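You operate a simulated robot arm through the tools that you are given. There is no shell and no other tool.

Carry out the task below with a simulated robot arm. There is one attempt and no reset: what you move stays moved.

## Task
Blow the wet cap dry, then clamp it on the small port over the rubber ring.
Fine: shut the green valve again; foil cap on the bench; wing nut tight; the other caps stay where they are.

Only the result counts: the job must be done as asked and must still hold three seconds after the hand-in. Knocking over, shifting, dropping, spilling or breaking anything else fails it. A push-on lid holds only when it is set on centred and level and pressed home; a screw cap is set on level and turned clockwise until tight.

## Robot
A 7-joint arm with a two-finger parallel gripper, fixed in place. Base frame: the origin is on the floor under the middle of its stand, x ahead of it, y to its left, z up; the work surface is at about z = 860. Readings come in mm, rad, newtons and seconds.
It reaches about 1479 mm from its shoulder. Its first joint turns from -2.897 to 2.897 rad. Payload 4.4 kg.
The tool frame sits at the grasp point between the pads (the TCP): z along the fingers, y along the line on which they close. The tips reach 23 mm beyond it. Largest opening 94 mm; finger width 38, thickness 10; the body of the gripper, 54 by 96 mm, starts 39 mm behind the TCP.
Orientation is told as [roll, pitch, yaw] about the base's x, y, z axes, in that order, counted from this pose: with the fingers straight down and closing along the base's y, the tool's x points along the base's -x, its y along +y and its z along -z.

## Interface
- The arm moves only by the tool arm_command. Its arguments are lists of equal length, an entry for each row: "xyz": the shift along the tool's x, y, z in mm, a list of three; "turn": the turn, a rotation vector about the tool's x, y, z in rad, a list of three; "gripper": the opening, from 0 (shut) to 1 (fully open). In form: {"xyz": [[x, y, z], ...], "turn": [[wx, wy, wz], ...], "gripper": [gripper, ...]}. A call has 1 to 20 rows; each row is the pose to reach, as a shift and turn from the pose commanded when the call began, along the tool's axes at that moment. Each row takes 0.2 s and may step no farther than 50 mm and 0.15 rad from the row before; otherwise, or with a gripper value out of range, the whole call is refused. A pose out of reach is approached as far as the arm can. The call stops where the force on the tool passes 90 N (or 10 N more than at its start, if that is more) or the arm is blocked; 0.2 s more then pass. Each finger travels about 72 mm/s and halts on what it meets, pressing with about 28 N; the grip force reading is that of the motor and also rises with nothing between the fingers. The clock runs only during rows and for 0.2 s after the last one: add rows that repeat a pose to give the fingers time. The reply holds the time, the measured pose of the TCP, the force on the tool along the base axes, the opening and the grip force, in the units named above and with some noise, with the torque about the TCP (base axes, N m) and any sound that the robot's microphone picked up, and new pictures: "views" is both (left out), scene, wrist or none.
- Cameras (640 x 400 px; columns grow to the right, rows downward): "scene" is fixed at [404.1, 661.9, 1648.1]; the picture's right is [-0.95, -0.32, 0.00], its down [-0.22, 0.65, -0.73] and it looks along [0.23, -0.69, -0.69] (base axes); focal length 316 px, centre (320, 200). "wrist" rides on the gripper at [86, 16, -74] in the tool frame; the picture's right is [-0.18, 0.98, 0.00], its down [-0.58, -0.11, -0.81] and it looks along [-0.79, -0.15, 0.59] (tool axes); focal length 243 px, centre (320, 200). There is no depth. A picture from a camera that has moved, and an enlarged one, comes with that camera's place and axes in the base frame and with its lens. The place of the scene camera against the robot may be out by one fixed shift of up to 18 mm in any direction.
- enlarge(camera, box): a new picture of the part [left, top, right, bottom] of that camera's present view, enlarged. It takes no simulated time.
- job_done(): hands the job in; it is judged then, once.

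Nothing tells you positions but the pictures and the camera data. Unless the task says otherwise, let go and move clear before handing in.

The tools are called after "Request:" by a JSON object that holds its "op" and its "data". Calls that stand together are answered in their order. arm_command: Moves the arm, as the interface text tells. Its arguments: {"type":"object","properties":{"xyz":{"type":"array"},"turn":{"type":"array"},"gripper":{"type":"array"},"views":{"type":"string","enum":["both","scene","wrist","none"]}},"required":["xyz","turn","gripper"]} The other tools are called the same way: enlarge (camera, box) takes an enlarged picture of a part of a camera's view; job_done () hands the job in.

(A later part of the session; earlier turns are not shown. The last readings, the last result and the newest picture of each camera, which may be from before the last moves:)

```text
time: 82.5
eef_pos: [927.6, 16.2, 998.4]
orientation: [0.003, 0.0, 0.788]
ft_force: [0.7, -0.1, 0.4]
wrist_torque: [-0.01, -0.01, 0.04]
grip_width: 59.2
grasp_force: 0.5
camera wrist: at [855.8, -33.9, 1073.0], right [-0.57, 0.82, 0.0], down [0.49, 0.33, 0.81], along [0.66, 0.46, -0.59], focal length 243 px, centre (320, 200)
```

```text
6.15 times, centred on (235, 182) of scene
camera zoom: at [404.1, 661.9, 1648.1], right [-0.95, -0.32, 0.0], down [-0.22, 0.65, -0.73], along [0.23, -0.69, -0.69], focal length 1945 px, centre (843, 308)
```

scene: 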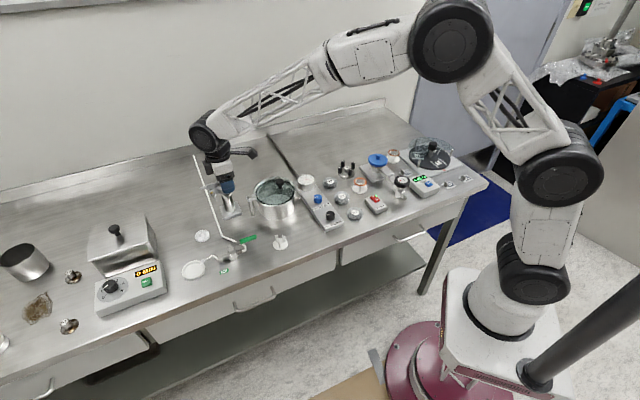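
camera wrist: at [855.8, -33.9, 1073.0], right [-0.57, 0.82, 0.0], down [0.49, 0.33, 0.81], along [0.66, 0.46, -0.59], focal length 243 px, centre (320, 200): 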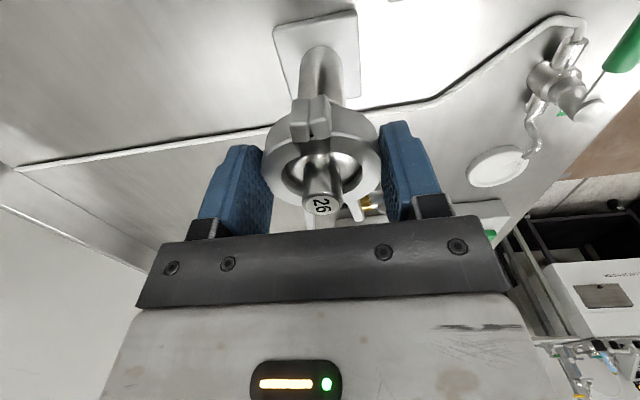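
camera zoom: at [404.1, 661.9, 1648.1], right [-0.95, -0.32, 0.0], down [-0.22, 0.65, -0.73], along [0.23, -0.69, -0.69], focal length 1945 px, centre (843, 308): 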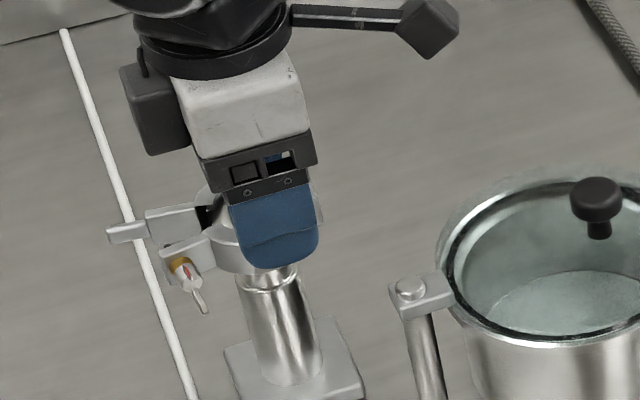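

The halves are closing evenly. I will keep squeezing.

Request:
{"op": "arm_command", "data": {"xyz": [[0, 0, 0], [0, 0, 0], [0, 0, 0], [0, 0, 0]], "turn": [[0, 0, 0], [0, 0, 0], [0, 0, 0], [0, 0, 0]], "gripper": [0.6, 0.57, 0.54, 0.5]}}

Request:
{"op": "enlarge", "data": {"camera": "wrist", "box": [200, 60, 440, 220]}}

Request:
{"op": "enlarge", "data": {"camera": "scene", "box": [205, 150, 265, 215]}}

```text
time: 83.5
eef_pos: [927.5, 16.4, 999.0]
orientation: [0.002, 0.0, 0.787]
ft_force: [5.8, -3.6, -1.3]
wrist_torque: [-0.07, -0.13, 0.0]
grip_width: 52.3
grasp_force: 5.8
camera wrist: at [855.9, -34.1, 1073.0], right [-0.57, 0.82, 0.0], down [0.49, 0.33, 0.81], along [0.66, 0.46, -0.59], focal length 243 px, centre (320, 200)
```

scene: 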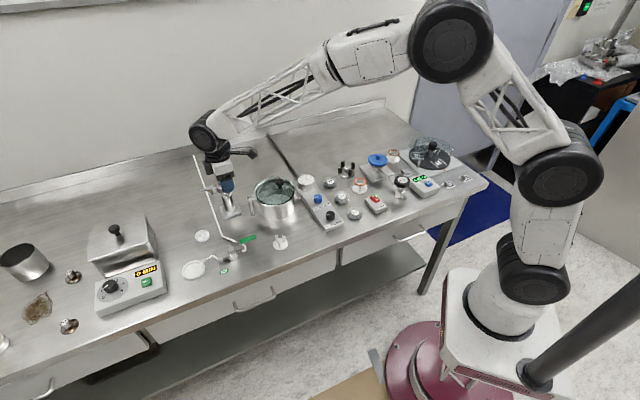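
wrist: 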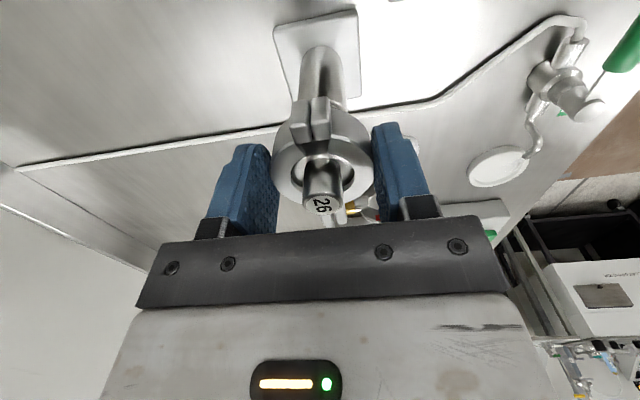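

```text
2.50 times, centred on (320, 140) of wrist
camera zoom: at [855.9, -34.1, 1073.0], right [-0.57, 0.82, 0.0], down [0.49, 0.33, 0.81], along [0.66, 0.46, -0.59], focal length 606 px, centre (320, 350)
```

zoom: 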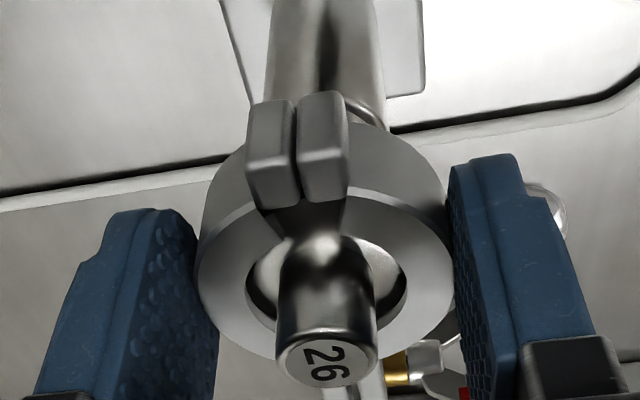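

```text
6.15 times, centred on (235, 182) of scene
camera zoom: at [404.1, 661.9, 1648.1], right [-0.95, -0.32, 0.0], down [-0.22, 0.65, -0.73], along [0.23, -0.69, -0.69], focal length 1945 px, centre (843, 308)
```

zoom: 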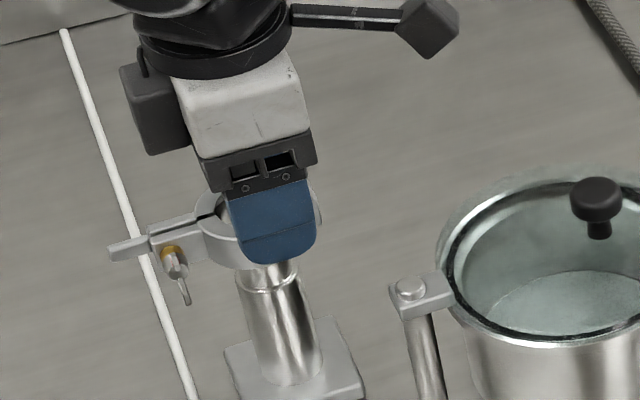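

Request:
{"op": "arm_command", "data": {"xyz": [[0, 0, 0], [0, 0, 0], [0, 0, 0], [0, 0, 0]], "turn": [[0, 0, 0], [0, 0, 0], [0, 0, 0], [0, 0, 0]], "gripper": [0.48, 0.45, 0.42, 0.4]}}

Request:
{"op": "enlarge", "data": {"camera": "wrist", "box": [200, 60, 440, 220]}}

Request:
{"op": "enlarge", "data": {"camera": "scene", "box": [205, 165, 255, 215]}}

```text
time: 84.5
eef_pos: [928.2, 16.5, 999.0]
orientation: [0.001, 0.0, 0.786]
ft_force: [9.2, -7.1, -0.2]
wrist_torque: [-0.27, -0.27, 0.03]
grip_width: 51.8
grasp_force: 16.8
camera wrist: at [855.9, -34.0, 1073.0], right [-0.57, 0.82, 0.0], down [0.49, 0.33, 0.81], along [0.66, 0.46, -0.59], focal length 243 px, centre (320, 200)
```

scene: 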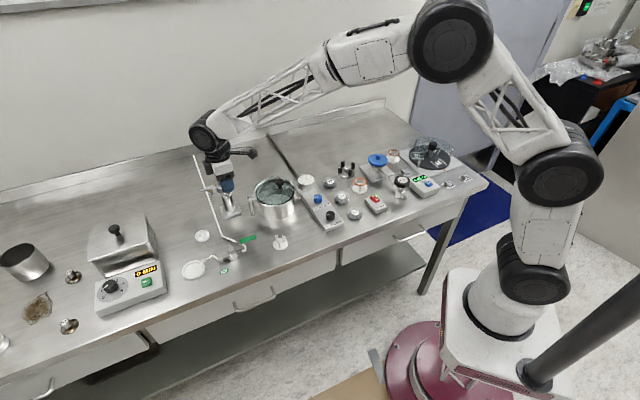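
wrist: 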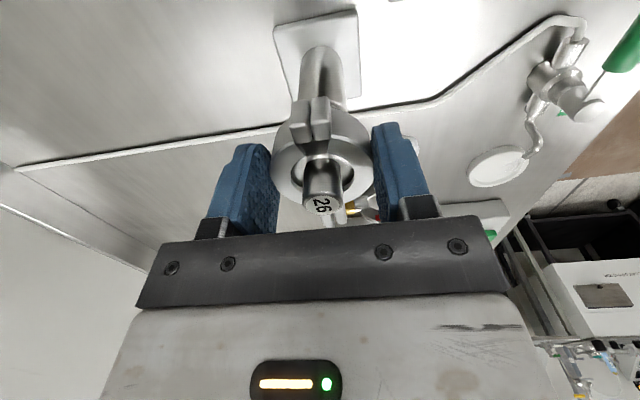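

```text
2.50 times, centred on (320, 140) of wrist
camera zoom: at [855.9, -34.0, 1073.0], right [-0.57, 0.82, 0.0], down [0.49, 0.33, 0.81], along [0.66, 0.46, -0.59], focal length 606 px, centre (320, 350)
```

zoom: 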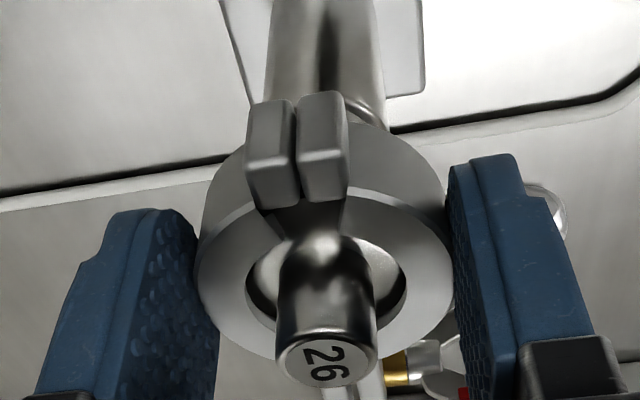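

```text
8.00 times, centred on (230, 190) of scene
camera zoom: at [404.1, 661.9, 1648.1], right [-0.95, -0.32, 0.0], down [-0.22, 0.65, -0.73], along [0.23, -0.69, -0.69], focal length 2528 px, centre (1040, 280)
```

zoom: 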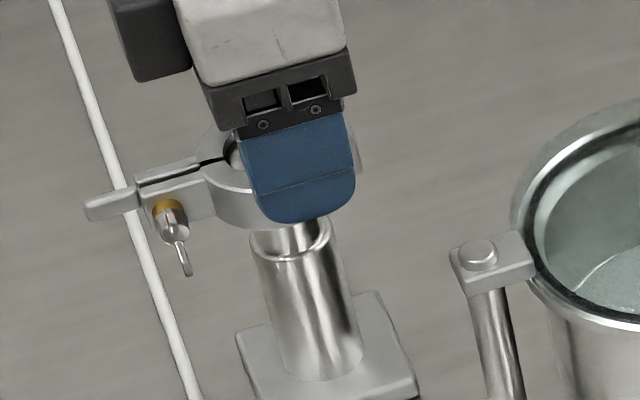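

The clamp is closed with the lugs nearly touching. I will open the fingers and see whether it stays shut.

Request:
{"op": "arm_command", "data": {"xyz": [[0, 0, 0], [0, 0, 0], [0, 0, 0], [0, 0, -40], [0, 0, -80], [0, 0, -80]], "turn": [[0, 0, 0], [0, 0, 0], [0, 0, 0], [0, 0, 0], [0, 0, 0], [0, 0, 0]], "gripper": [0.65, 0.8, 0.8, 0.8, 0.8, 0.8]}}

Request:
{"op": "enlarge", "data": {"camera": "wrist", "box": [230, 20, 410, 180]}}

Request:
{"op": "enlarge", "data": {"camera": "scene", "box": [205, 165, 255, 215]}}

```text
time: 85.9
eef_pos: [926.9, 16.7, 1076.4]
orientation: [0.001, 0.001, 0.786]
ft_force: [0.2, -0.7, 0.6]
wrist_torque: [-0.03, -0.02, -0.01]
grip_width: 75.1
grasp_force: 0.0
camera wrist: at [855.5, -33.2, 1151.3], right [-0.57, 0.82, 0.0], down [0.49, 0.33, 0.81], along [0.66, 0.46, -0.59], focal length 243 px, centre (320, 200)
```

scene: 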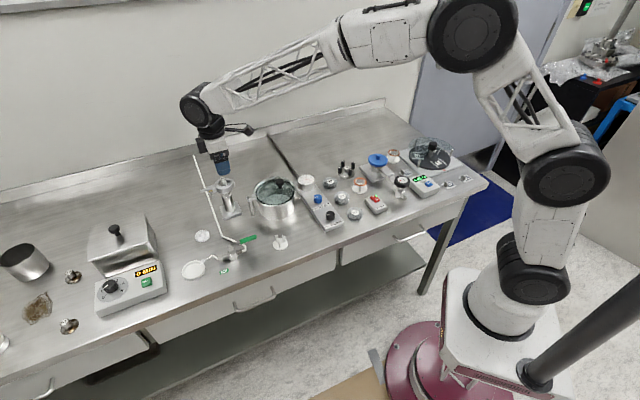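
wrist: 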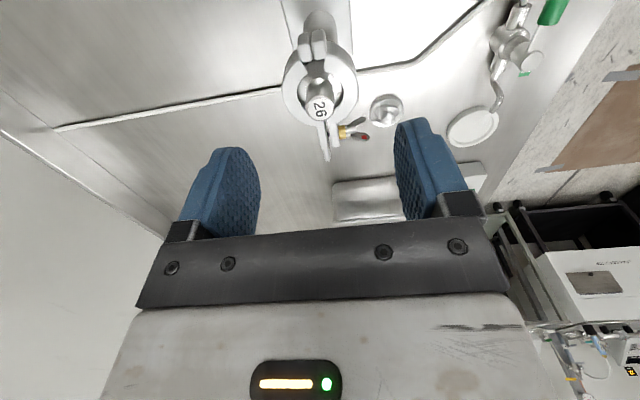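

```text
2.50 times, centred on (320, 100) of wrist
camera zoom: at [855.5, -33.2, 1151.3], right [-0.57, 0.82, 0.0], down [0.49, 0.33, 0.81], along [0.66, 0.46, -0.59], focal length 606 px, centre (320, 450)
```

zoom: 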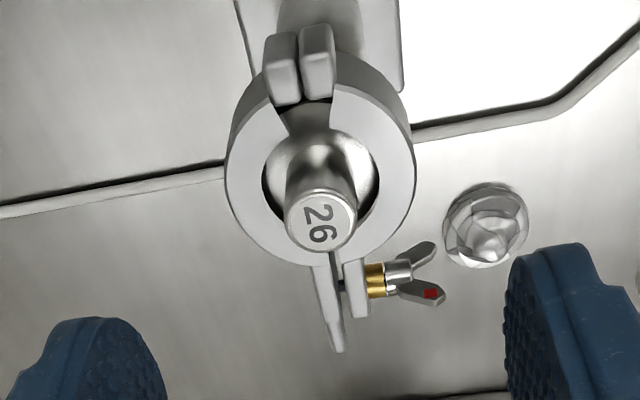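

```text
8.00 times, centred on (230, 190) of scene
camera zoom: at [404.1, 661.9, 1648.1], right [-0.95, -0.32, 0.0], down [-0.22, 0.65, -0.73], along [0.23, -0.69, -0.69], focal length 2528 px, centre (1040, 280)
```

zoom: 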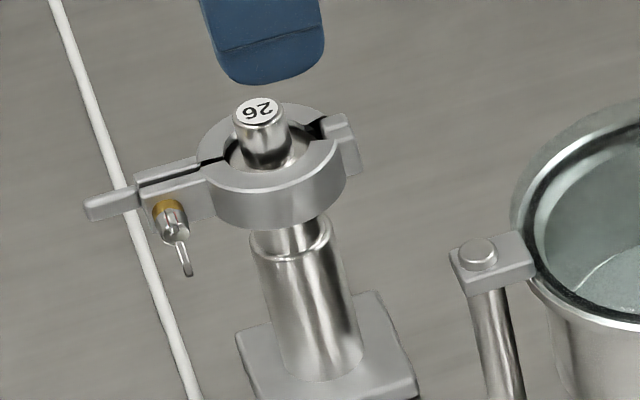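

The clamp stays shut with the bolt bridging both lugs. Now the wing nut must be tightened, so I take closer looks at it.

Request:
{"op": "enlarge", "data": {"camera": "wrist", "box": [320, 110, 380, 160]}}

Request:
{"op": "enlarge", "data": {"camera": "scene", "box": [210, 185, 240, 210]}}

```text
8.00 times, centred on (350, 135) of wrist
camera zoom: at [855.5, -33.2, 1151.3], right [-0.57, 0.82, 0.0], down [0.49, 0.33, 0.81], along [0.66, 0.46, -0.59], focal length 1941 px, centre (80, 720)
```

zoom: 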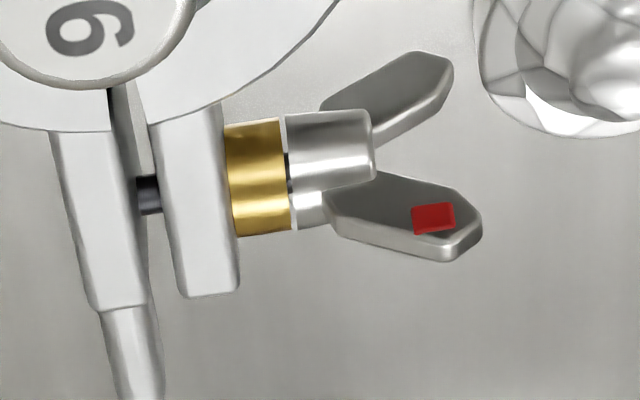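

```text
16.00 times, centred on (225, 198) of scene
camera zoom: at [404.1, 661.9, 1648.1], right [-0.95, -0.32, 0.0], down [-0.22, 0.65, -0.73], along [0.23, -0.69, -0.69], focal length 5056 px, centre (1840, 240)
```

zoom: 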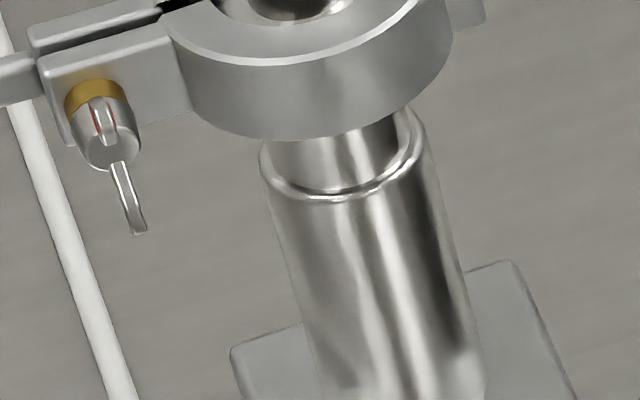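

The wing ears stand about vertical (red ear up), with the hub near (950.7, 66, 976.5) and the bolt axis horizontal at about 134.5°. I need to approach it horizontally, so I move up and to the side and rotate the gripper to point along (+x, −y) with the camera on top.

Request:
{"op": "arm_command", "data": {"xyz": [[-5, 10, -20], [-10, 20, -40], [-15, 30, -54], [-20, 40, -54], [-25, 50, -54], [-30, 60, -54], [-36, 70, -54], [-44, 82, -54], [-51.7, 96.8, -54]], "turn": [[0.0806, 0.0806, -0.0806], [0.1612, 0.1612, -0.1612], [0.2418, 0.2418, -0.2418], [0.3224, 0.3224, -0.3224], [0.403, 0.403, -0.403], [0.4836, 0.4836, -0.4836], [0.5642, 0.5642, -0.5642], [0.6448, 0.6448, -0.6448], [0.7254, 0.7254, -0.7254]], "gripper": [0.6, 0.4, 0.25, 0.25, 0.25, 0.25, 0.25, 0.25, 0.25]}}

```text
time: 87.9
eef_pos: [895.7, 119.8, 1132.4]
orientation: [-0.532, 0.894, 1.322]
ft_force: [0.5, -0.1, 0.1]
wrist_torque: [0.0, 0.0, -0.02]
grip_width: 23.5
grasp_force: 0.2
camera wrist: at [843.1, 122.7, 1234.7], right [-0.89, -0.06, -0.46], down [-0.07, 1.0, 0.02], along [0.45, 0.05, -0.89], focal length 243 px, centre (320, 200)
```

scene: 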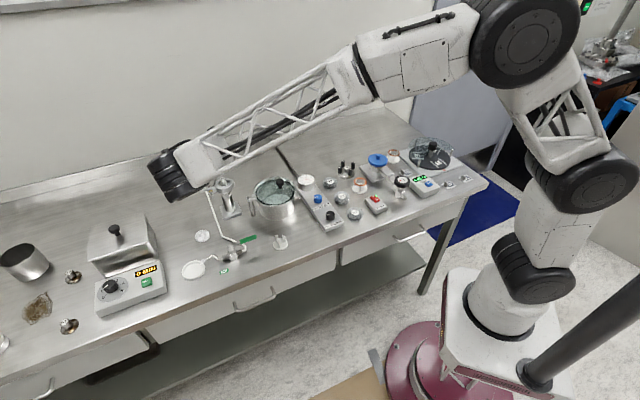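
wrist: 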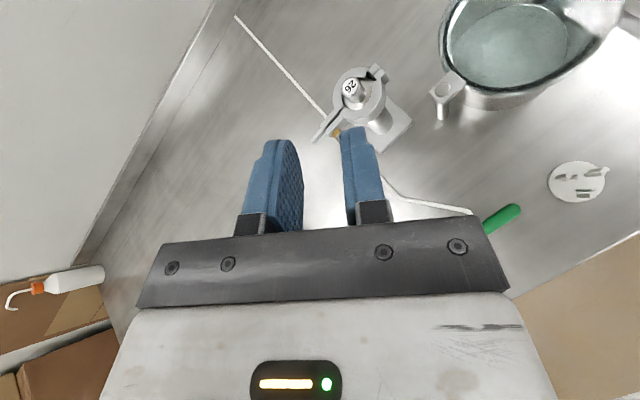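

Rotation is going well. I will complete it.

Request:
{"op": "arm_command", "data": {"xyz": [[0, 0, 0], [0, 0, 0], [0, 0, 0], [0, 0, 0], [0, 0, 0], [0, 0, 0], [0, 0, 0]], "turn": [[0.0806, 0.0806, -0.0806], [0.1612, 0.1612, -0.1612], [0.2418, 0.2418, -0.2418], [0.3224, 0.3224, -0.3224], [0.403, 0.403, -0.403], [0.4836, 0.4836, -0.4836], [0.4836, 0.4836, -0.4836]], "gripper": [0.25, 0.25, 0.25, 0.25, 0.25, 0.25, 0.25]}}

Request:
{"op": "enlarge", "data": {"camera": "wrist", "box": [220, 60, 420, 230]}}

Request:
{"op": "enlarge", "data": {"camera": "scene", "box": [160, 140, 280, 260]}}

```text
time: 89.5
eef_pos: [895.5, 120.3, 1132.6]
orientation: [0.903, 1.569, -3.021]
ft_force: [0.6, 0.6, -0.3]
wrist_torque: [-0.03, -0.01, -0.01]
grip_width: 23.8
grasp_force: 0.0
camera wrist: at [831.5, 161.6, 1218.9], right [-0.69, -0.7, -0.18], down [-0.5, 0.65, -0.58], along [0.52, -0.31, -0.79], focal length 243 px, centre (320, 200)
```

scene: 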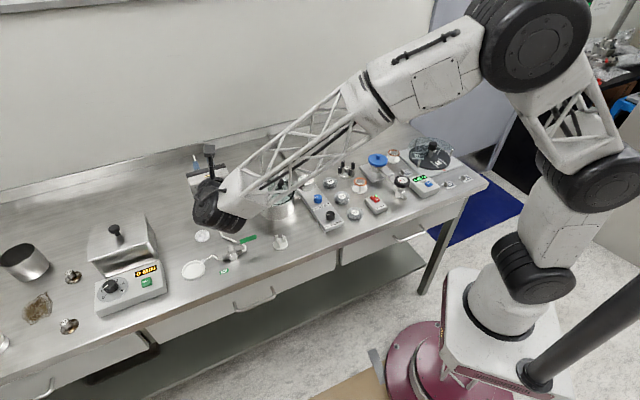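
wrist: 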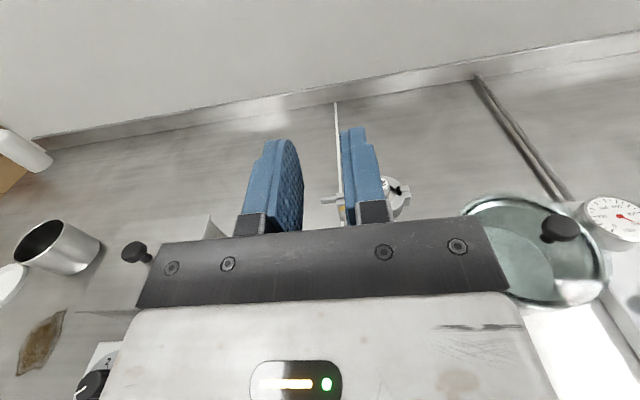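

```text
2.35 times, centred on (320, 145) of wrist
camera zoom: at [831.5, 161.6, 1218.9], right [-0.69, -0.7, -0.18], down [-0.5, 0.65, -0.58], along [0.52, -0.31, -0.79], focal length 571 px, centre (320, 329)
```

zoom: 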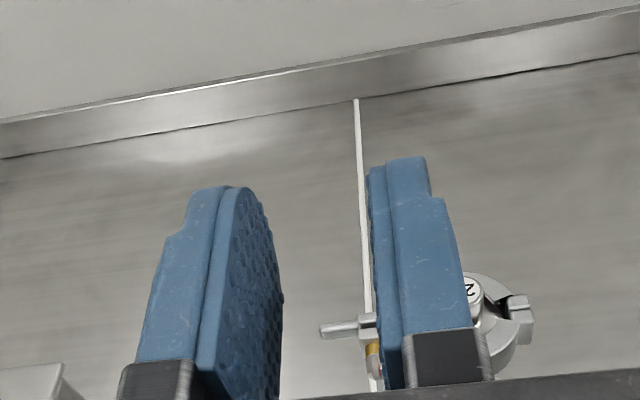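

```text
3.33 times, centred on (220, 200) of scene
camera zoom: at [404.1, 661.9, 1648.1], right [-0.95, -0.32, 0.0], down [-0.22, 0.65, -0.73], along [0.23, -0.69, -0.69], focal length 1053 px, centre (653, 200)
```

zoom: 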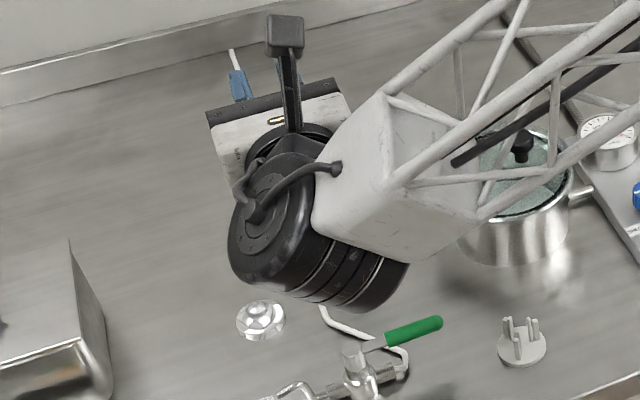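

The gripper is now horizontal with the camera on top. Before lowering I need to check the wrist joint's clearance over the valve.

Request:
{"op": "enlarge", "data": {"camera": "scene", "box": [180, 150, 260, 260]}}

```text
3.64 times, centred on (220, 205) of scene
camera zoom: at [404.1, 661.9, 1648.1], right [-0.95, -0.32, 0.0], down [-0.22, 0.65, -0.73], along [0.23, -0.69, -0.69], focal length 1149 px, centre (684, 182)
```

zoom: 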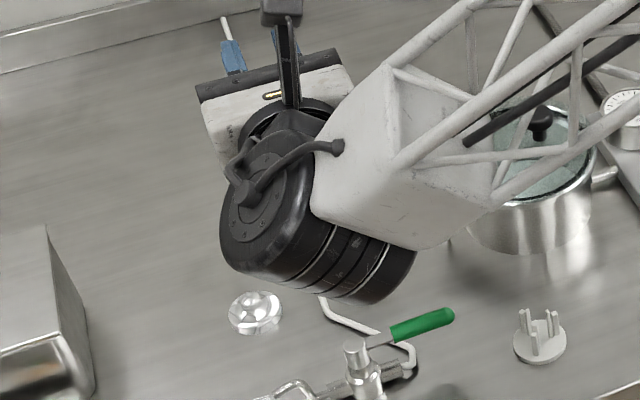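

The wrist joint hangs too low for a purely horizontal approach, as it would come down on the valve stem. I will pitch the gripper about 20° downward instead, which keeps the joint high, and come to a stand-off behind the wing nut.

Request:
{"op": "arm_command", "data": {"xyz": [[0, 0, -8], [-20, 0, -16], [-50, -1, -24], [-90, -1.8, -24], [-127.6, -1.8, -24.1], [-127.6, -1.8, -24.1]], "turn": [[-0.004, -0.12, 0], [-0.008, -0.24, 0], [-0.012, -0.349, 0], [-0.012, -0.349, 0], [-0.012, -0.349, 0], [-0.012, -0.349, 0]], "gripper": [0.25, 0.25, 0.25, 0.25, 0.25, 0.25]}}

Request:
{"op": "enlarge", "data": {"camera": "wrist", "box": [200, 20, 440, 200]}}

Request:
{"op": "enlarge", "data": {"camera": "scene", "box": [180, 150, 280, 260]}}

```text
time: 90.9
eef_pos: [877.3, 140.9, 1004.5]
orientation: [0.007, 1.22, 2.353]
ft_force: [-0.7, 1.3, 0.6]
wrist_torque: [0.02, -0.02, 0.0]
grip_width: 23.6
grasp_force: 0.0
camera wrist: at [838.1, 158.1, 1111.4], right [-0.75, -0.64, -0.17], down [-0.59, 0.76, -0.27], along [0.3, -0.1, -0.95], focal length 243 px, centre (320, 200)
```

scene: 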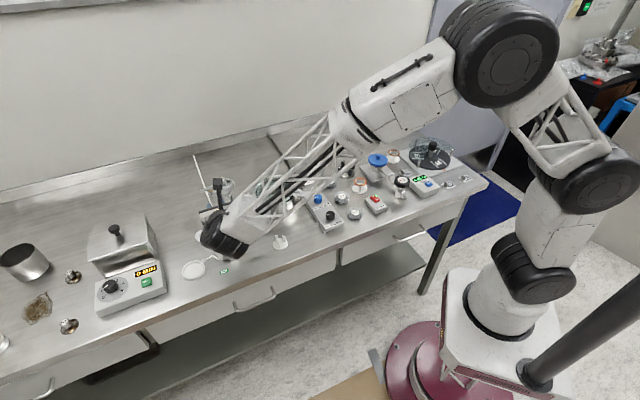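
wrist: 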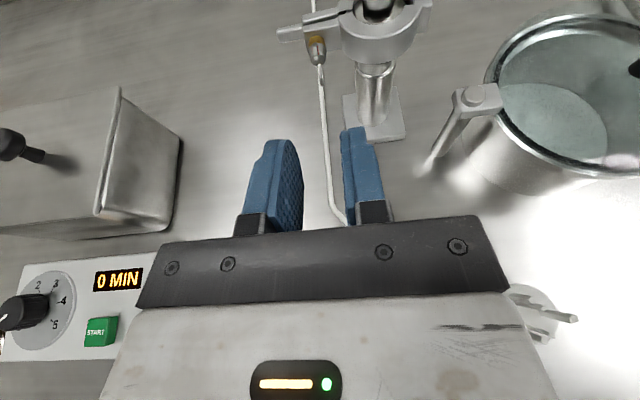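

```text
2.22 times, centred on (320, 110) of wrist
camera zoom: at [838.1, 158.1, 1111.4], right [-0.75, -0.64, -0.17], down [-0.59, 0.76, -0.27], along [0.3, -0.1, -0.95], focal length 539 px, centre (320, 400)
```

zoom: 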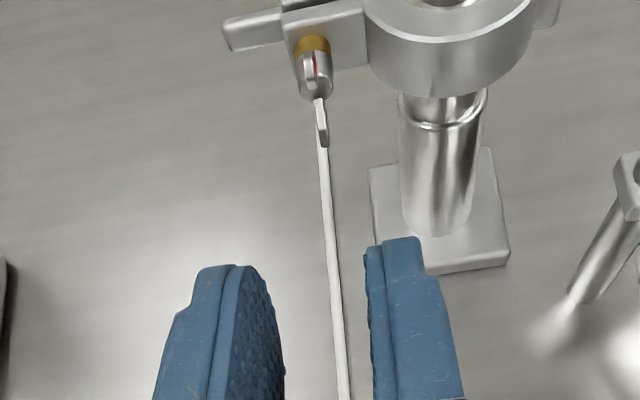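

```text
3.64 times, centred on (230, 205) of scene
camera zoom: at [404.1, 661.9, 1648.1], right [-0.95, -0.32, 0.0], down [-0.22, 0.65, -0.73], along [0.23, -0.69, -0.69], focal length 1149 px, centre (647, 182)
```

zoom: 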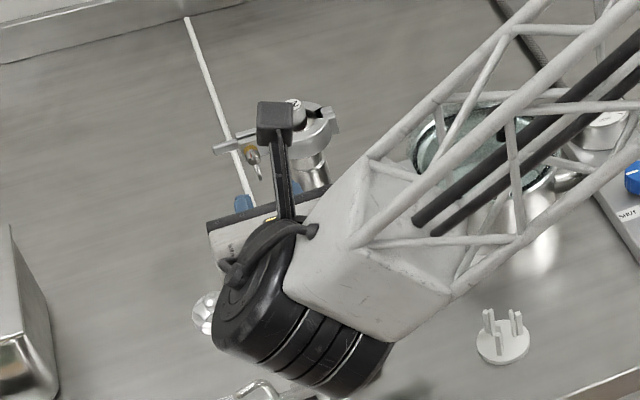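

Excellent: the wing nut is dead ahead, and the computed hub location matches the image. I will advance toward it, stopping just short.

Request:
{"op": "arm_command", "data": {"xyz": [[3, 0.5, 15], [7.5, 0.6, 35], [7.5, 0.6, 55], [7.5, 0.6, 62], [7.5, 0.6, 62]], "turn": [[0, 0, 0], [0, 0, 0], [0, 0, 0], [0, 0, 0], [0, 0, 0]], "gripper": [0.25, 0.22, 0.2, 0.17, 0.17]}}

Request:
{"op": "enlarge", "data": {"camera": "wrist", "box": [250, 60, 390, 200]}}

Request:
{"op": "enlarge", "data": {"camera": "scene", "box": [190, 160, 250, 230]}}

```text
time: 92.1
eef_pos: [920.7, 95.8, 990.1]
orientation: [0.009, 1.22, 2.352]
ft_force: [1.1, -0.1, 0.3]
wrist_torque: [-0.02, -0.02, 0.05]
grip_width: 15.9
grasp_force: 0.1
camera wrist: at [882.0, 113.8, 1097.0], right [-0.75, -0.64, -0.17], down [-0.59, 0.76, -0.27], along [0.3, -0.1, -0.95], focal length 243 px, centre (320, 200)
```

scene: 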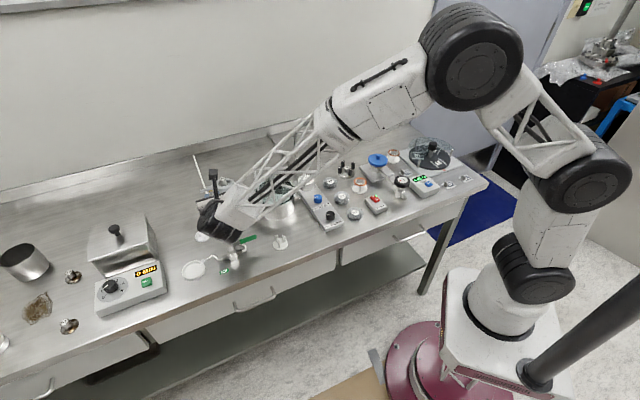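
wrist: 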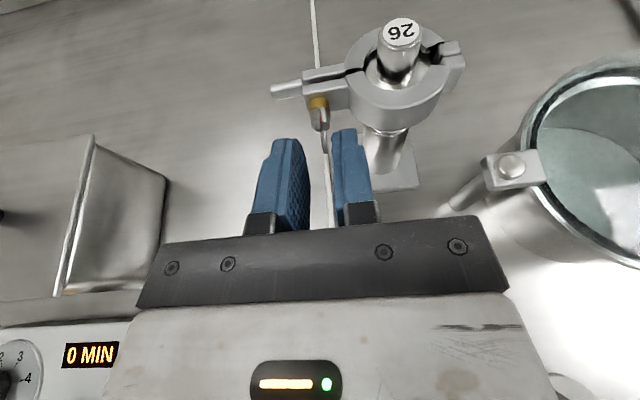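

```text
2.86 times, centred on (320, 130) of wrist
camera zoom: at [882.0, 113.8, 1097.0], right [-0.75, -0.64, -0.17], down [-0.59, 0.76, -0.27], along [0.3, -0.1, -0.95], focal length 693 px, centre (320, 400)
```

zoom: 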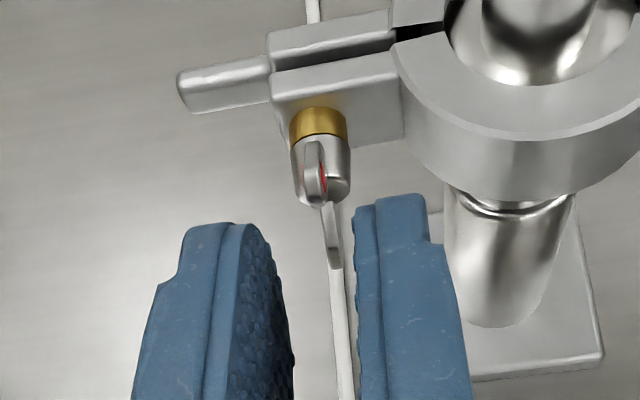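

```text
5.71 times, centred on (220, 195) of scene
camera zoom: at [404.1, 661.9, 1648.1], right [-0.95, -0.32, 0.0], down [-0.22, 0.65, -0.73], along [0.23, -0.69, -0.69], focal length 1806 px, centre (891, 229)
```

zoom: 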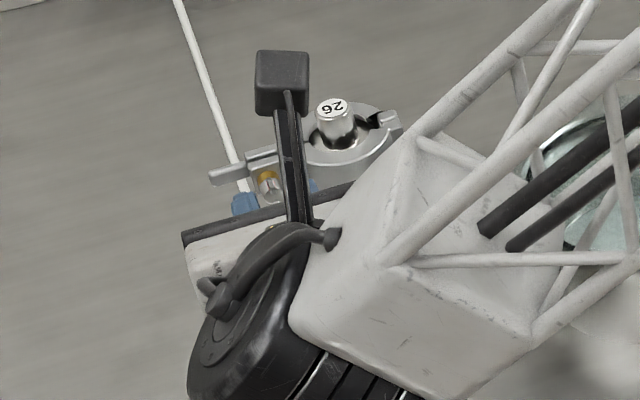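

The fork straddles the ear plane nicely. I will advance the last 15 mm.

Request:
{"op": "arm_command", "data": {"xyz": [[-0.3, 0, 7], [-0.5, 0, 15], [-0.5, 0, 15]], "turn": [[0, 0, 0], [0, 0, 0], [0, 0, 0]], "gripper": [0.17, 0.17, 0.15]}}

Request:
{"op": "enlarge", "data": {"camera": "wrist", "box": [250, 60, 390, 200]}}

Request:
{"op": "enlarge", "data": {"camera": "scene", "box": [200, 165, 240, 210]}}

```text
time: 92.9
eef_pos: [930.5, 85.2, 984.0]
orientation: [0.007, 1.22, 2.353]
ft_force: [-0.1, 0.4, -0.6]
wrist_torque: [0.0, 0.03, 0.01]
grip_width: 14.3
grasp_force: 0.0
camera wrist: at [892.2, 103.1, 1091.3], right [-0.75, -0.64, -0.17], down [-0.59, 0.76, -0.27], along [0.3, -0.1, -0.95], focal length 243 px, centre (320, 200)
```

scene: 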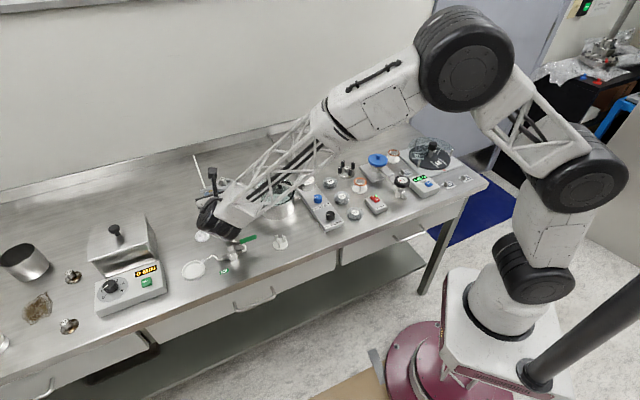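
wrist: 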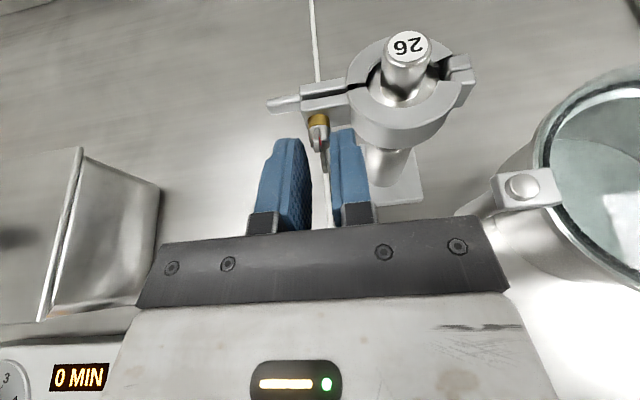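

```text
2.86 times, centred on (320, 130) of wrist
camera zoom: at [892.2, 103.1, 1091.3], right [-0.75, -0.64, -0.17], down [-0.59, 0.76, -0.27], along [0.3, -0.1, -0.95], focal length 693 px, centre (320, 400)
```

zoom: 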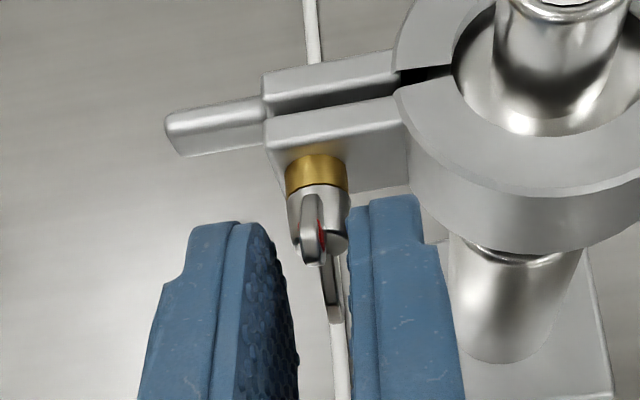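

```text
8.89 times, centred on (220, 188) of scene
camera zoom: at [404.1, 661.9, 1648.1], right [-0.95, -0.32, 0.0], down [-0.22, 0.65, -0.73], along [0.23, -0.69, -0.69], focal length 2809 px, centre (1209, 311)
```

zoom: 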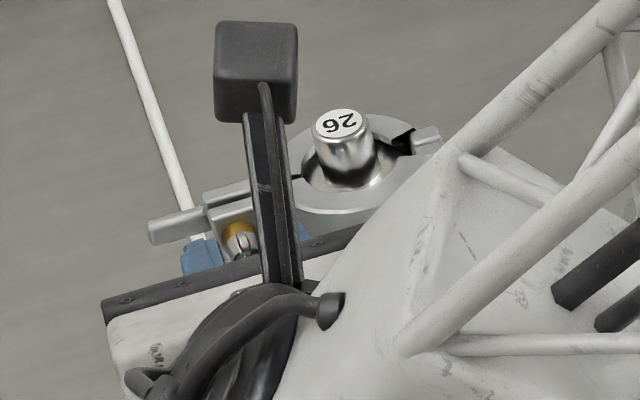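

The ears are between the fingers. I will narrow the fork slightly and begin turning clockwise.

Request:
{"op": "arm_command", "data": {"xyz": [[0, 0, 0], [0, 0, 0], [0, 0, 0], [0, 0, 0], [0, 0, 0]], "turn": [[0, 0, 0], [0, 0, 0.13], [0, 0, 0.26], [0, 0, 0.39], [0, 0, 0.52]], "gripper": [0.1, 0.1, 0.1, 0.1, 0.1]}}

Request:
{"op": "enlarge", "data": {"camera": "wrist", "box": [250, 60, 390, 200]}}

Request:
{"op": "enlarge", "data": {"camera": "scene", "box": [200, 165, 240, 210]}}

```text
time: 94.1
eef_pos: [932.8, 85.0, 984.4]
orientation: [-0.936, 0.953, 1.314]
ft_force: [2.4, 3.6, 2.7]
wrist_torque: [-0.01, -0.05, 0.1]
grip_width: 11.5
grasp_force: 2.0
camera wrist: at [858.4, 78.7, 1073.9], right [-0.7, -0.37, -0.61], down [-0.36, 0.92, -0.15], along [0.61, 0.12, -0.78], focal length 243 px, centre (320, 200)
```

scene: 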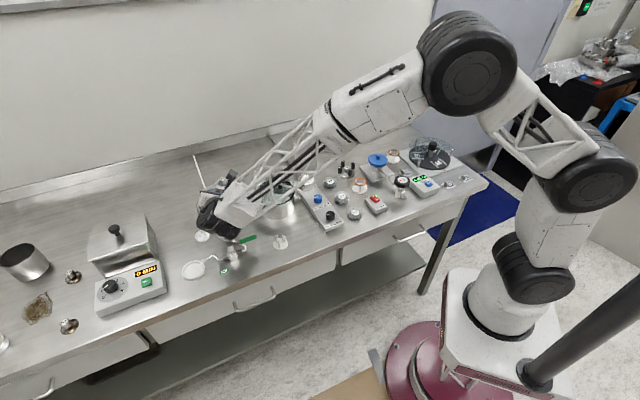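
wrist: 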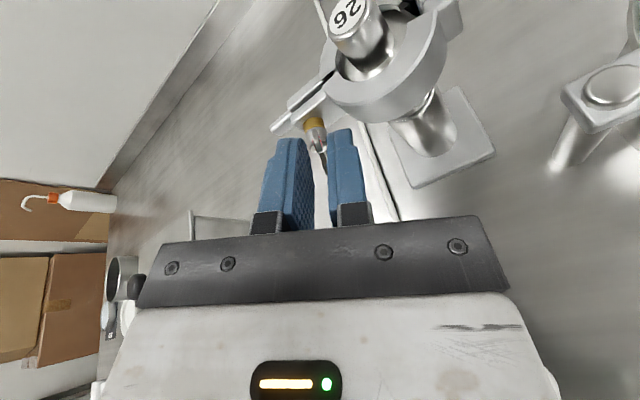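

```text
2.86 times, centred on (320, 130) of wrist
camera zoom: at [858.4, 78.7, 1073.9], right [-0.7, -0.37, -0.61], down [-0.36, 0.92, -0.15], along [0.61, 0.12, -0.78], focal length 693 px, centre (320, 400)
```

zoom: 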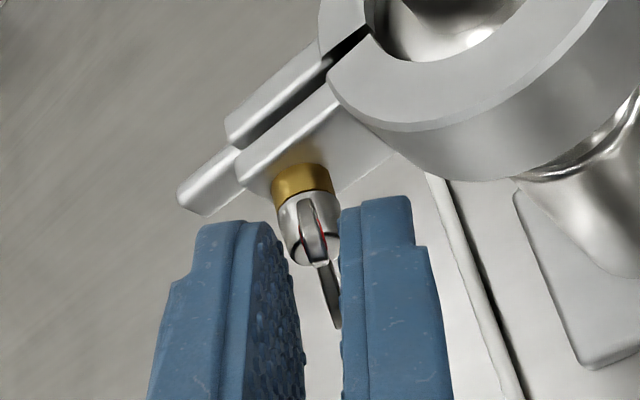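

```text
8.89 times, centred on (220, 188) of scene
camera zoom: at [404.1, 661.9, 1648.1], right [-0.95, -0.32, 0.0], down [-0.22, 0.65, -0.73], along [0.23, -0.69, -0.69], focal length 2809 px, centre (1209, 311)
```

zoom: 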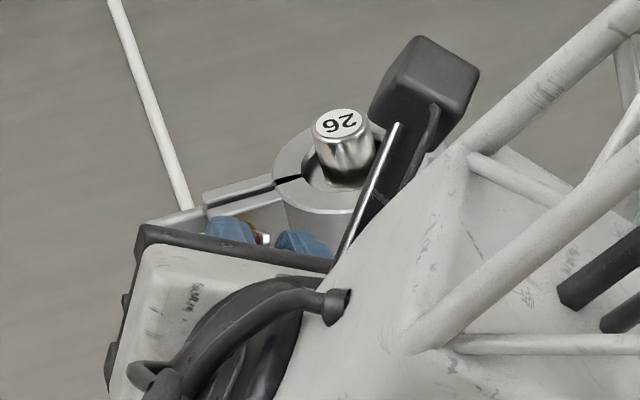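

The wing nut turns with the fork. I will continue clockwise in stages.

Request:
{"op": "arm_command", "data": {"xyz": [[0, 0, 0], [0, 0, 0], [0, 0, 0], [0, 0, 0]], "turn": [[0, 0, 0.13], [0, 0, 0.26], [0, 0, 0.39], [0, 0, 0.52]], "gripper": [0.11, 0.11, 0.11, 0.11]}}

Request:
{"op": "enlarge", "data": {"camera": "wrist", "box": [250, 60, 390, 200]}}

Request:
{"op": "enlarge", "data": {"camera": "scene", "box": [190, 155, 260, 225]}}

```text
time: 95.1
eef_pos: [932.1, 85.4, 985.6]
orientation: [-1.17, 0.495, 0.973]
ft_force: [2.4, 3.8, 5.9]
wrist_torque: [-0.1, -0.06, 0.21]
grip_width: 13.6
grasp_force: 4.3
camera wrist: at [830.8, 69.6, 1038.6], right [-0.47, -0.01, -0.88], down [-0.18, 0.98, 0.09], along [0.86, 0.2, -0.46], focal length 243 px, centre (320, 200)
```

scene: 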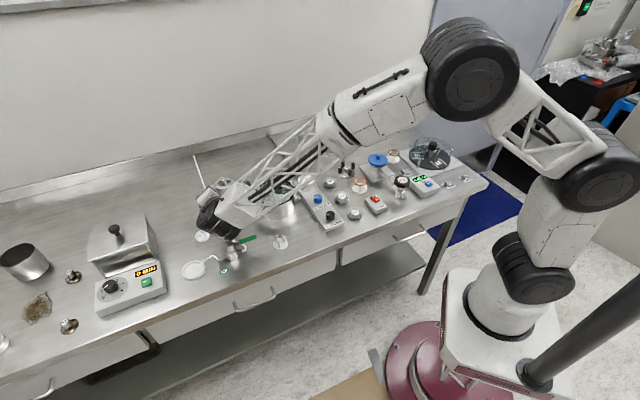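
wrist: 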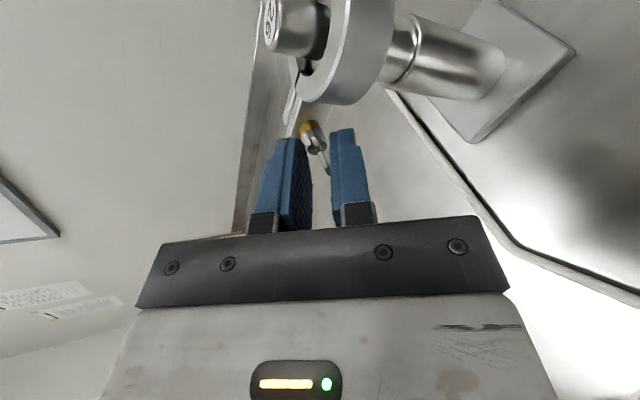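

```text
2.86 times, centred on (320, 130) of wrist
camera zoom: at [830.8, 69.6, 1038.6], right [-0.47, -0.01, -0.88], down [-0.18, 0.98, 0.09], along [0.86, 0.2, -0.46], focal length 693 px, centre (320, 400)
```

zoom: 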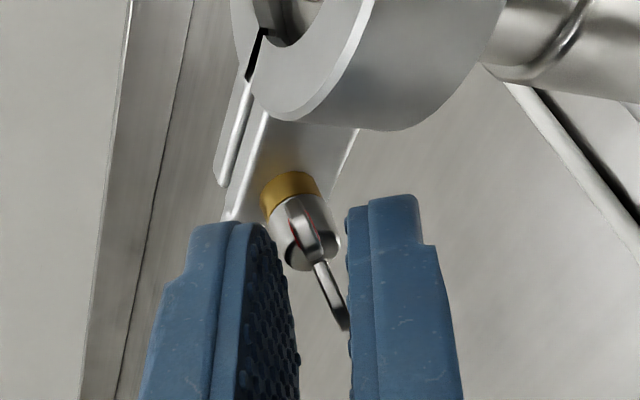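

```text
5.71 times, centred on (225, 190) of scene
camera zoom: at [404.1, 661.9, 1648.1], right [-0.95, -0.32, 0.0], down [-0.22, 0.65, -0.73], along [0.23, -0.69, -0.69], focal length 1806 px, centre (863, 257)
```

zoom: 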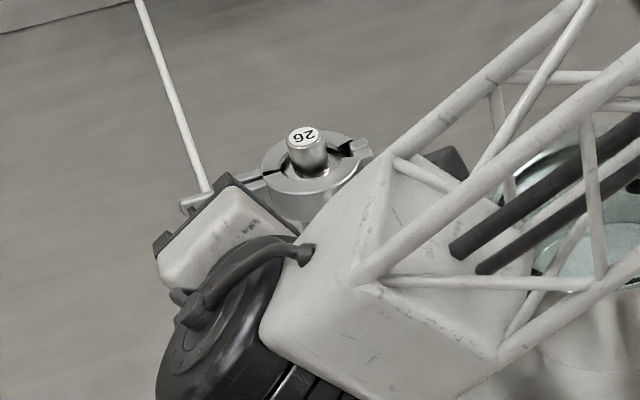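

Request:
{"op": "arm_command", "data": {"xyz": [[0, 0, 0], [0, 0, 0], [0, 0, 0], [0, 0, 0]], "turn": [[0, 0, 0.13], [0, 0, 0.26], [0, 0, 0.39], [0, 0, 0.52]], "gripper": [0.11, 0.11, 0.11, 0.11]}}

Request:
{"op": "enlarge", "data": {"camera": "wrist", "box": [250, 60, 390, 200]}}

Request:
{"op": "enlarge", "data": {"camera": "scene", "box": [190, 155, 260, 225]}}

```text
time: 96.1
eef_pos: [930.8, 84.4, 985.0]
orientation: [-1.221, 0.01, 0.779]
ft_force: [0.0, 1.3, 9.4]
wrist_torque: [-0.16, -0.14, 0.16]
grip_width: 14.3
grasp_force: 4.1
camera wrist: at [816.9, 77.7, 996.5], right [-0.11, 0.36, -0.93], down [-0.09, 0.92, 0.37], along [0.99, 0.12, -0.07], focal length 243 px, centre (320, 200)
```

scene: 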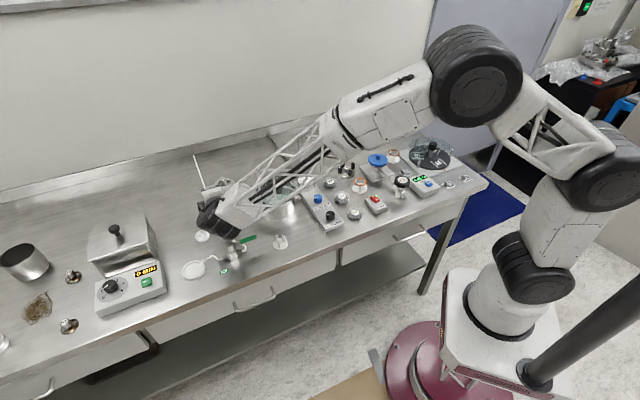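
wrist: 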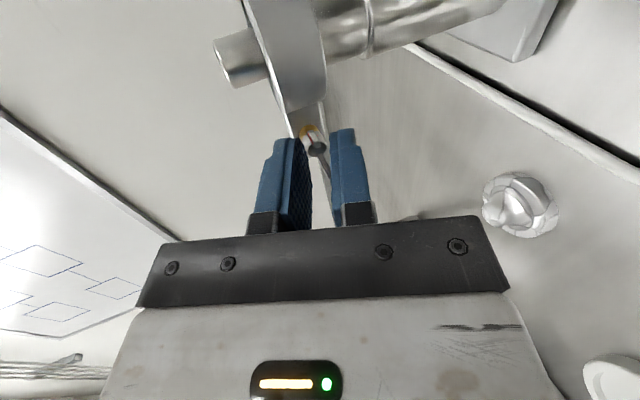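

```text
2.86 times, centred on (320, 130) of wrist
camera zoom: at [816.9, 77.7, 996.5], right [-0.11, 0.36, -0.93], down [-0.09, 0.92, 0.37], along [0.99, 0.12, -0.07], focal length 693 px, centre (320, 400)
```

zoom: 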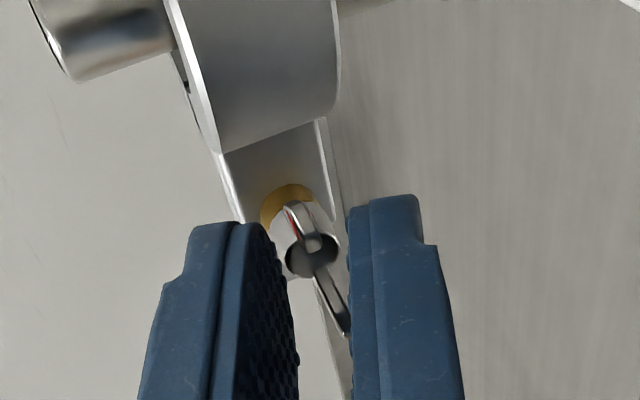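

```text
5.71 times, centred on (225, 190) of scene
camera zoom: at [404.1, 661.9, 1648.1], right [-0.95, -0.32, 0.0], down [-0.22, 0.65, -0.73], along [0.23, -0.69, -0.69], focal length 1806 px, centre (863, 257)
```

zoom: 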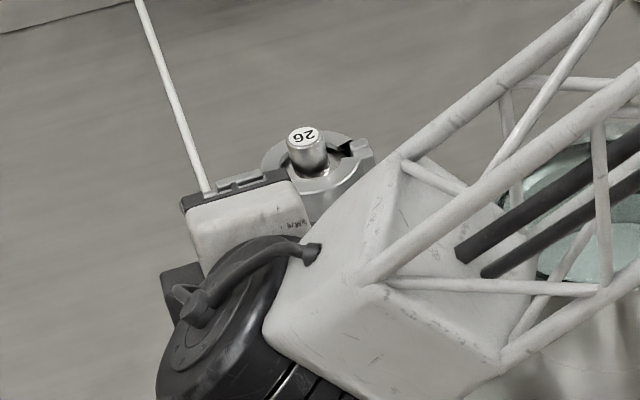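

Request:
{"op": "arm_command", "data": {"xyz": [[0, 0, 0], [0, 0, 0], [0, 0, 0]], "turn": [[0, 0, 0.13], [0, 0, 0.26], [0, 0, 0.39]], "gripper": [0.11, 0.11, 0.11], "views": "wrist"}}

Request:
{"op": "enlarge", "data": {"camera": "wrist", "box": [250, 60, 390, 200]}}

```text
time: 96.9
eef_pos: [930.5, 85.9, 984.8]
orientation: [-1.195, -0.355, 0.638]
ft_force: [-0.4, -2.1, 10.3]
wrist_torque: [-0.22, -0.15, 0.11]
grip_width: 14.6
grasp_force: 4.8
camera wrist: at [818.1, 94.5, 966.4], right [0.18, 0.58, -0.79], down [-0.1, 0.81, 0.57], along [0.98, -0.03, 0.2], focal length 243 px, centre (320, 200)
```

wrist: 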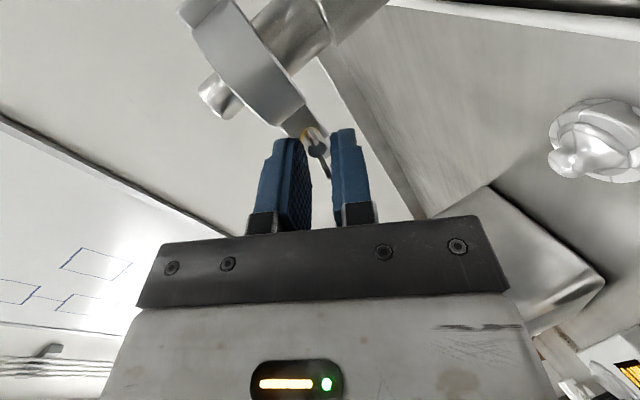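

```text
2.86 times, centred on (320, 130) of wrist
camera zoom: at [818.1, 94.5, 966.4], right [0.18, 0.58, -0.79], down [-0.1, 0.81, 0.57], along [0.98, -0.03, 0.2], focal length 693 px, centre (320, 400)
```

zoom: 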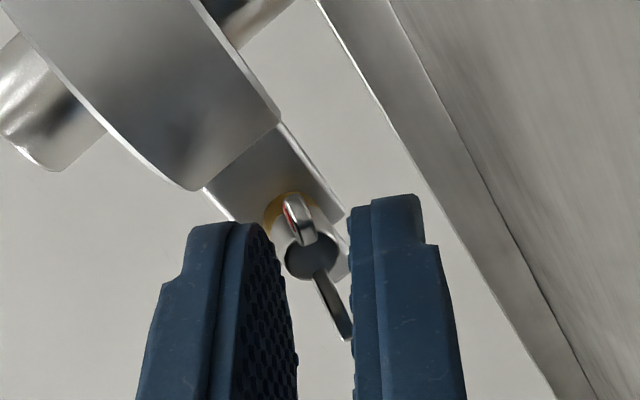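

No tightness yet. I will back off, turn the fork back by half a turn, and take the ears again.

Request:
{"op": "arm_command", "data": {"xyz": [[0, 0, 0], [0, 0, -12], [0, 0, -24], [0, 0, -24], [0, 0, -24], [0, 0, -24], [0, 0, -24], [0, 0, -24], [0, 0, -24], [0, 0, -24], [0, 0, -24], [0, 0, -24], [0, 0, -24], [0, 0, -24], [0, 0, -24], [0, 0, -24], [0, 0, -24], [0, 0, -24], [0, 0, -24], [0, 0, -24]], "turn": [[0, 0, 0], [0, 0, 0], [0, 0, 0], [0, 0, -0.145], [0, 0, -0.29], [0, 0, -0.435], [0, 0, -0.58], [0, 0, -0.725], [0, 0, -0.87], [0, 0, -1.015], [0, 0, -1.16], [0, 0, -1.305], [0, 0, -1.45], [0, 0, -1.595], [0, 0, -1.74], [0, 0, -1.885], [0, 0, -2.03], [0, 0, -2.175], [0, 0, -2.32], [0, 0, -2.465]], "gripper": [0.2, 0.22, 0.22, 0.22, 0.22, 0.22, 0.22, 0.22, 0.22, 0.22, 0.22, 0.22, 0.22, 0.22, 0.22, 0.22, 0.22, 0.22, 0.22, 0.22], "views": "wrist"}}

Request:
{"op": "enlarge", "data": {"camera": "wrist", "box": [250, 60, 390, 200]}}

```text
time: 101.1
eef_pos: [916.3, 102.3, 994.1]
orientation: [0.934, 0.952, -2.907]
ft_force: [-0.3, -0.3, -0.1]
wrist_torque: [-0.02, 0.0, 0.0]
grip_width: 20.8
grasp_force: 0.0
camera wrist: at [908.3, 150.7, 1096.3], right [-0.6, -0.74, 0.31], down [-0.8, 0.54, -0.25], along [0.02, -0.4, -0.92], focal length 243 px, centre (320, 200)
```

wrist: 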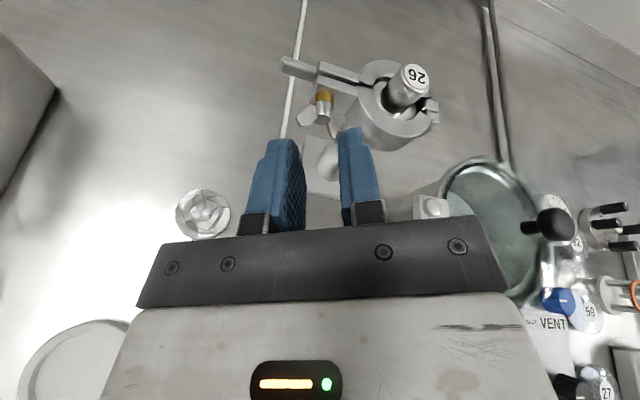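

```text
2.86 times, centred on (320, 130) of wrist
camera zoom: at [908.3, 150.7, 1096.3], right [-0.6, -0.74, 0.31], down [-0.8, 0.54, -0.25], along [0.02, -0.4, -0.92], focal length 693 px, centre (320, 400)
```

zoom: 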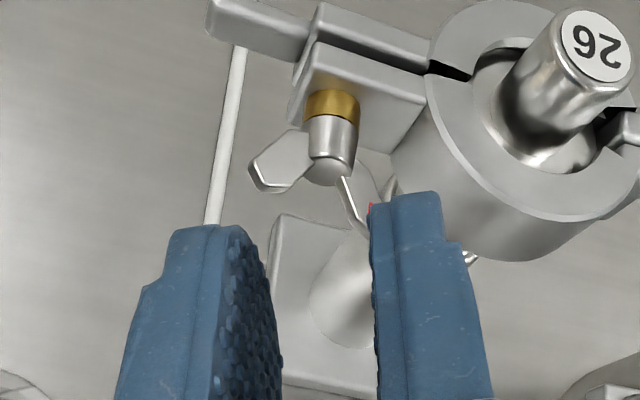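

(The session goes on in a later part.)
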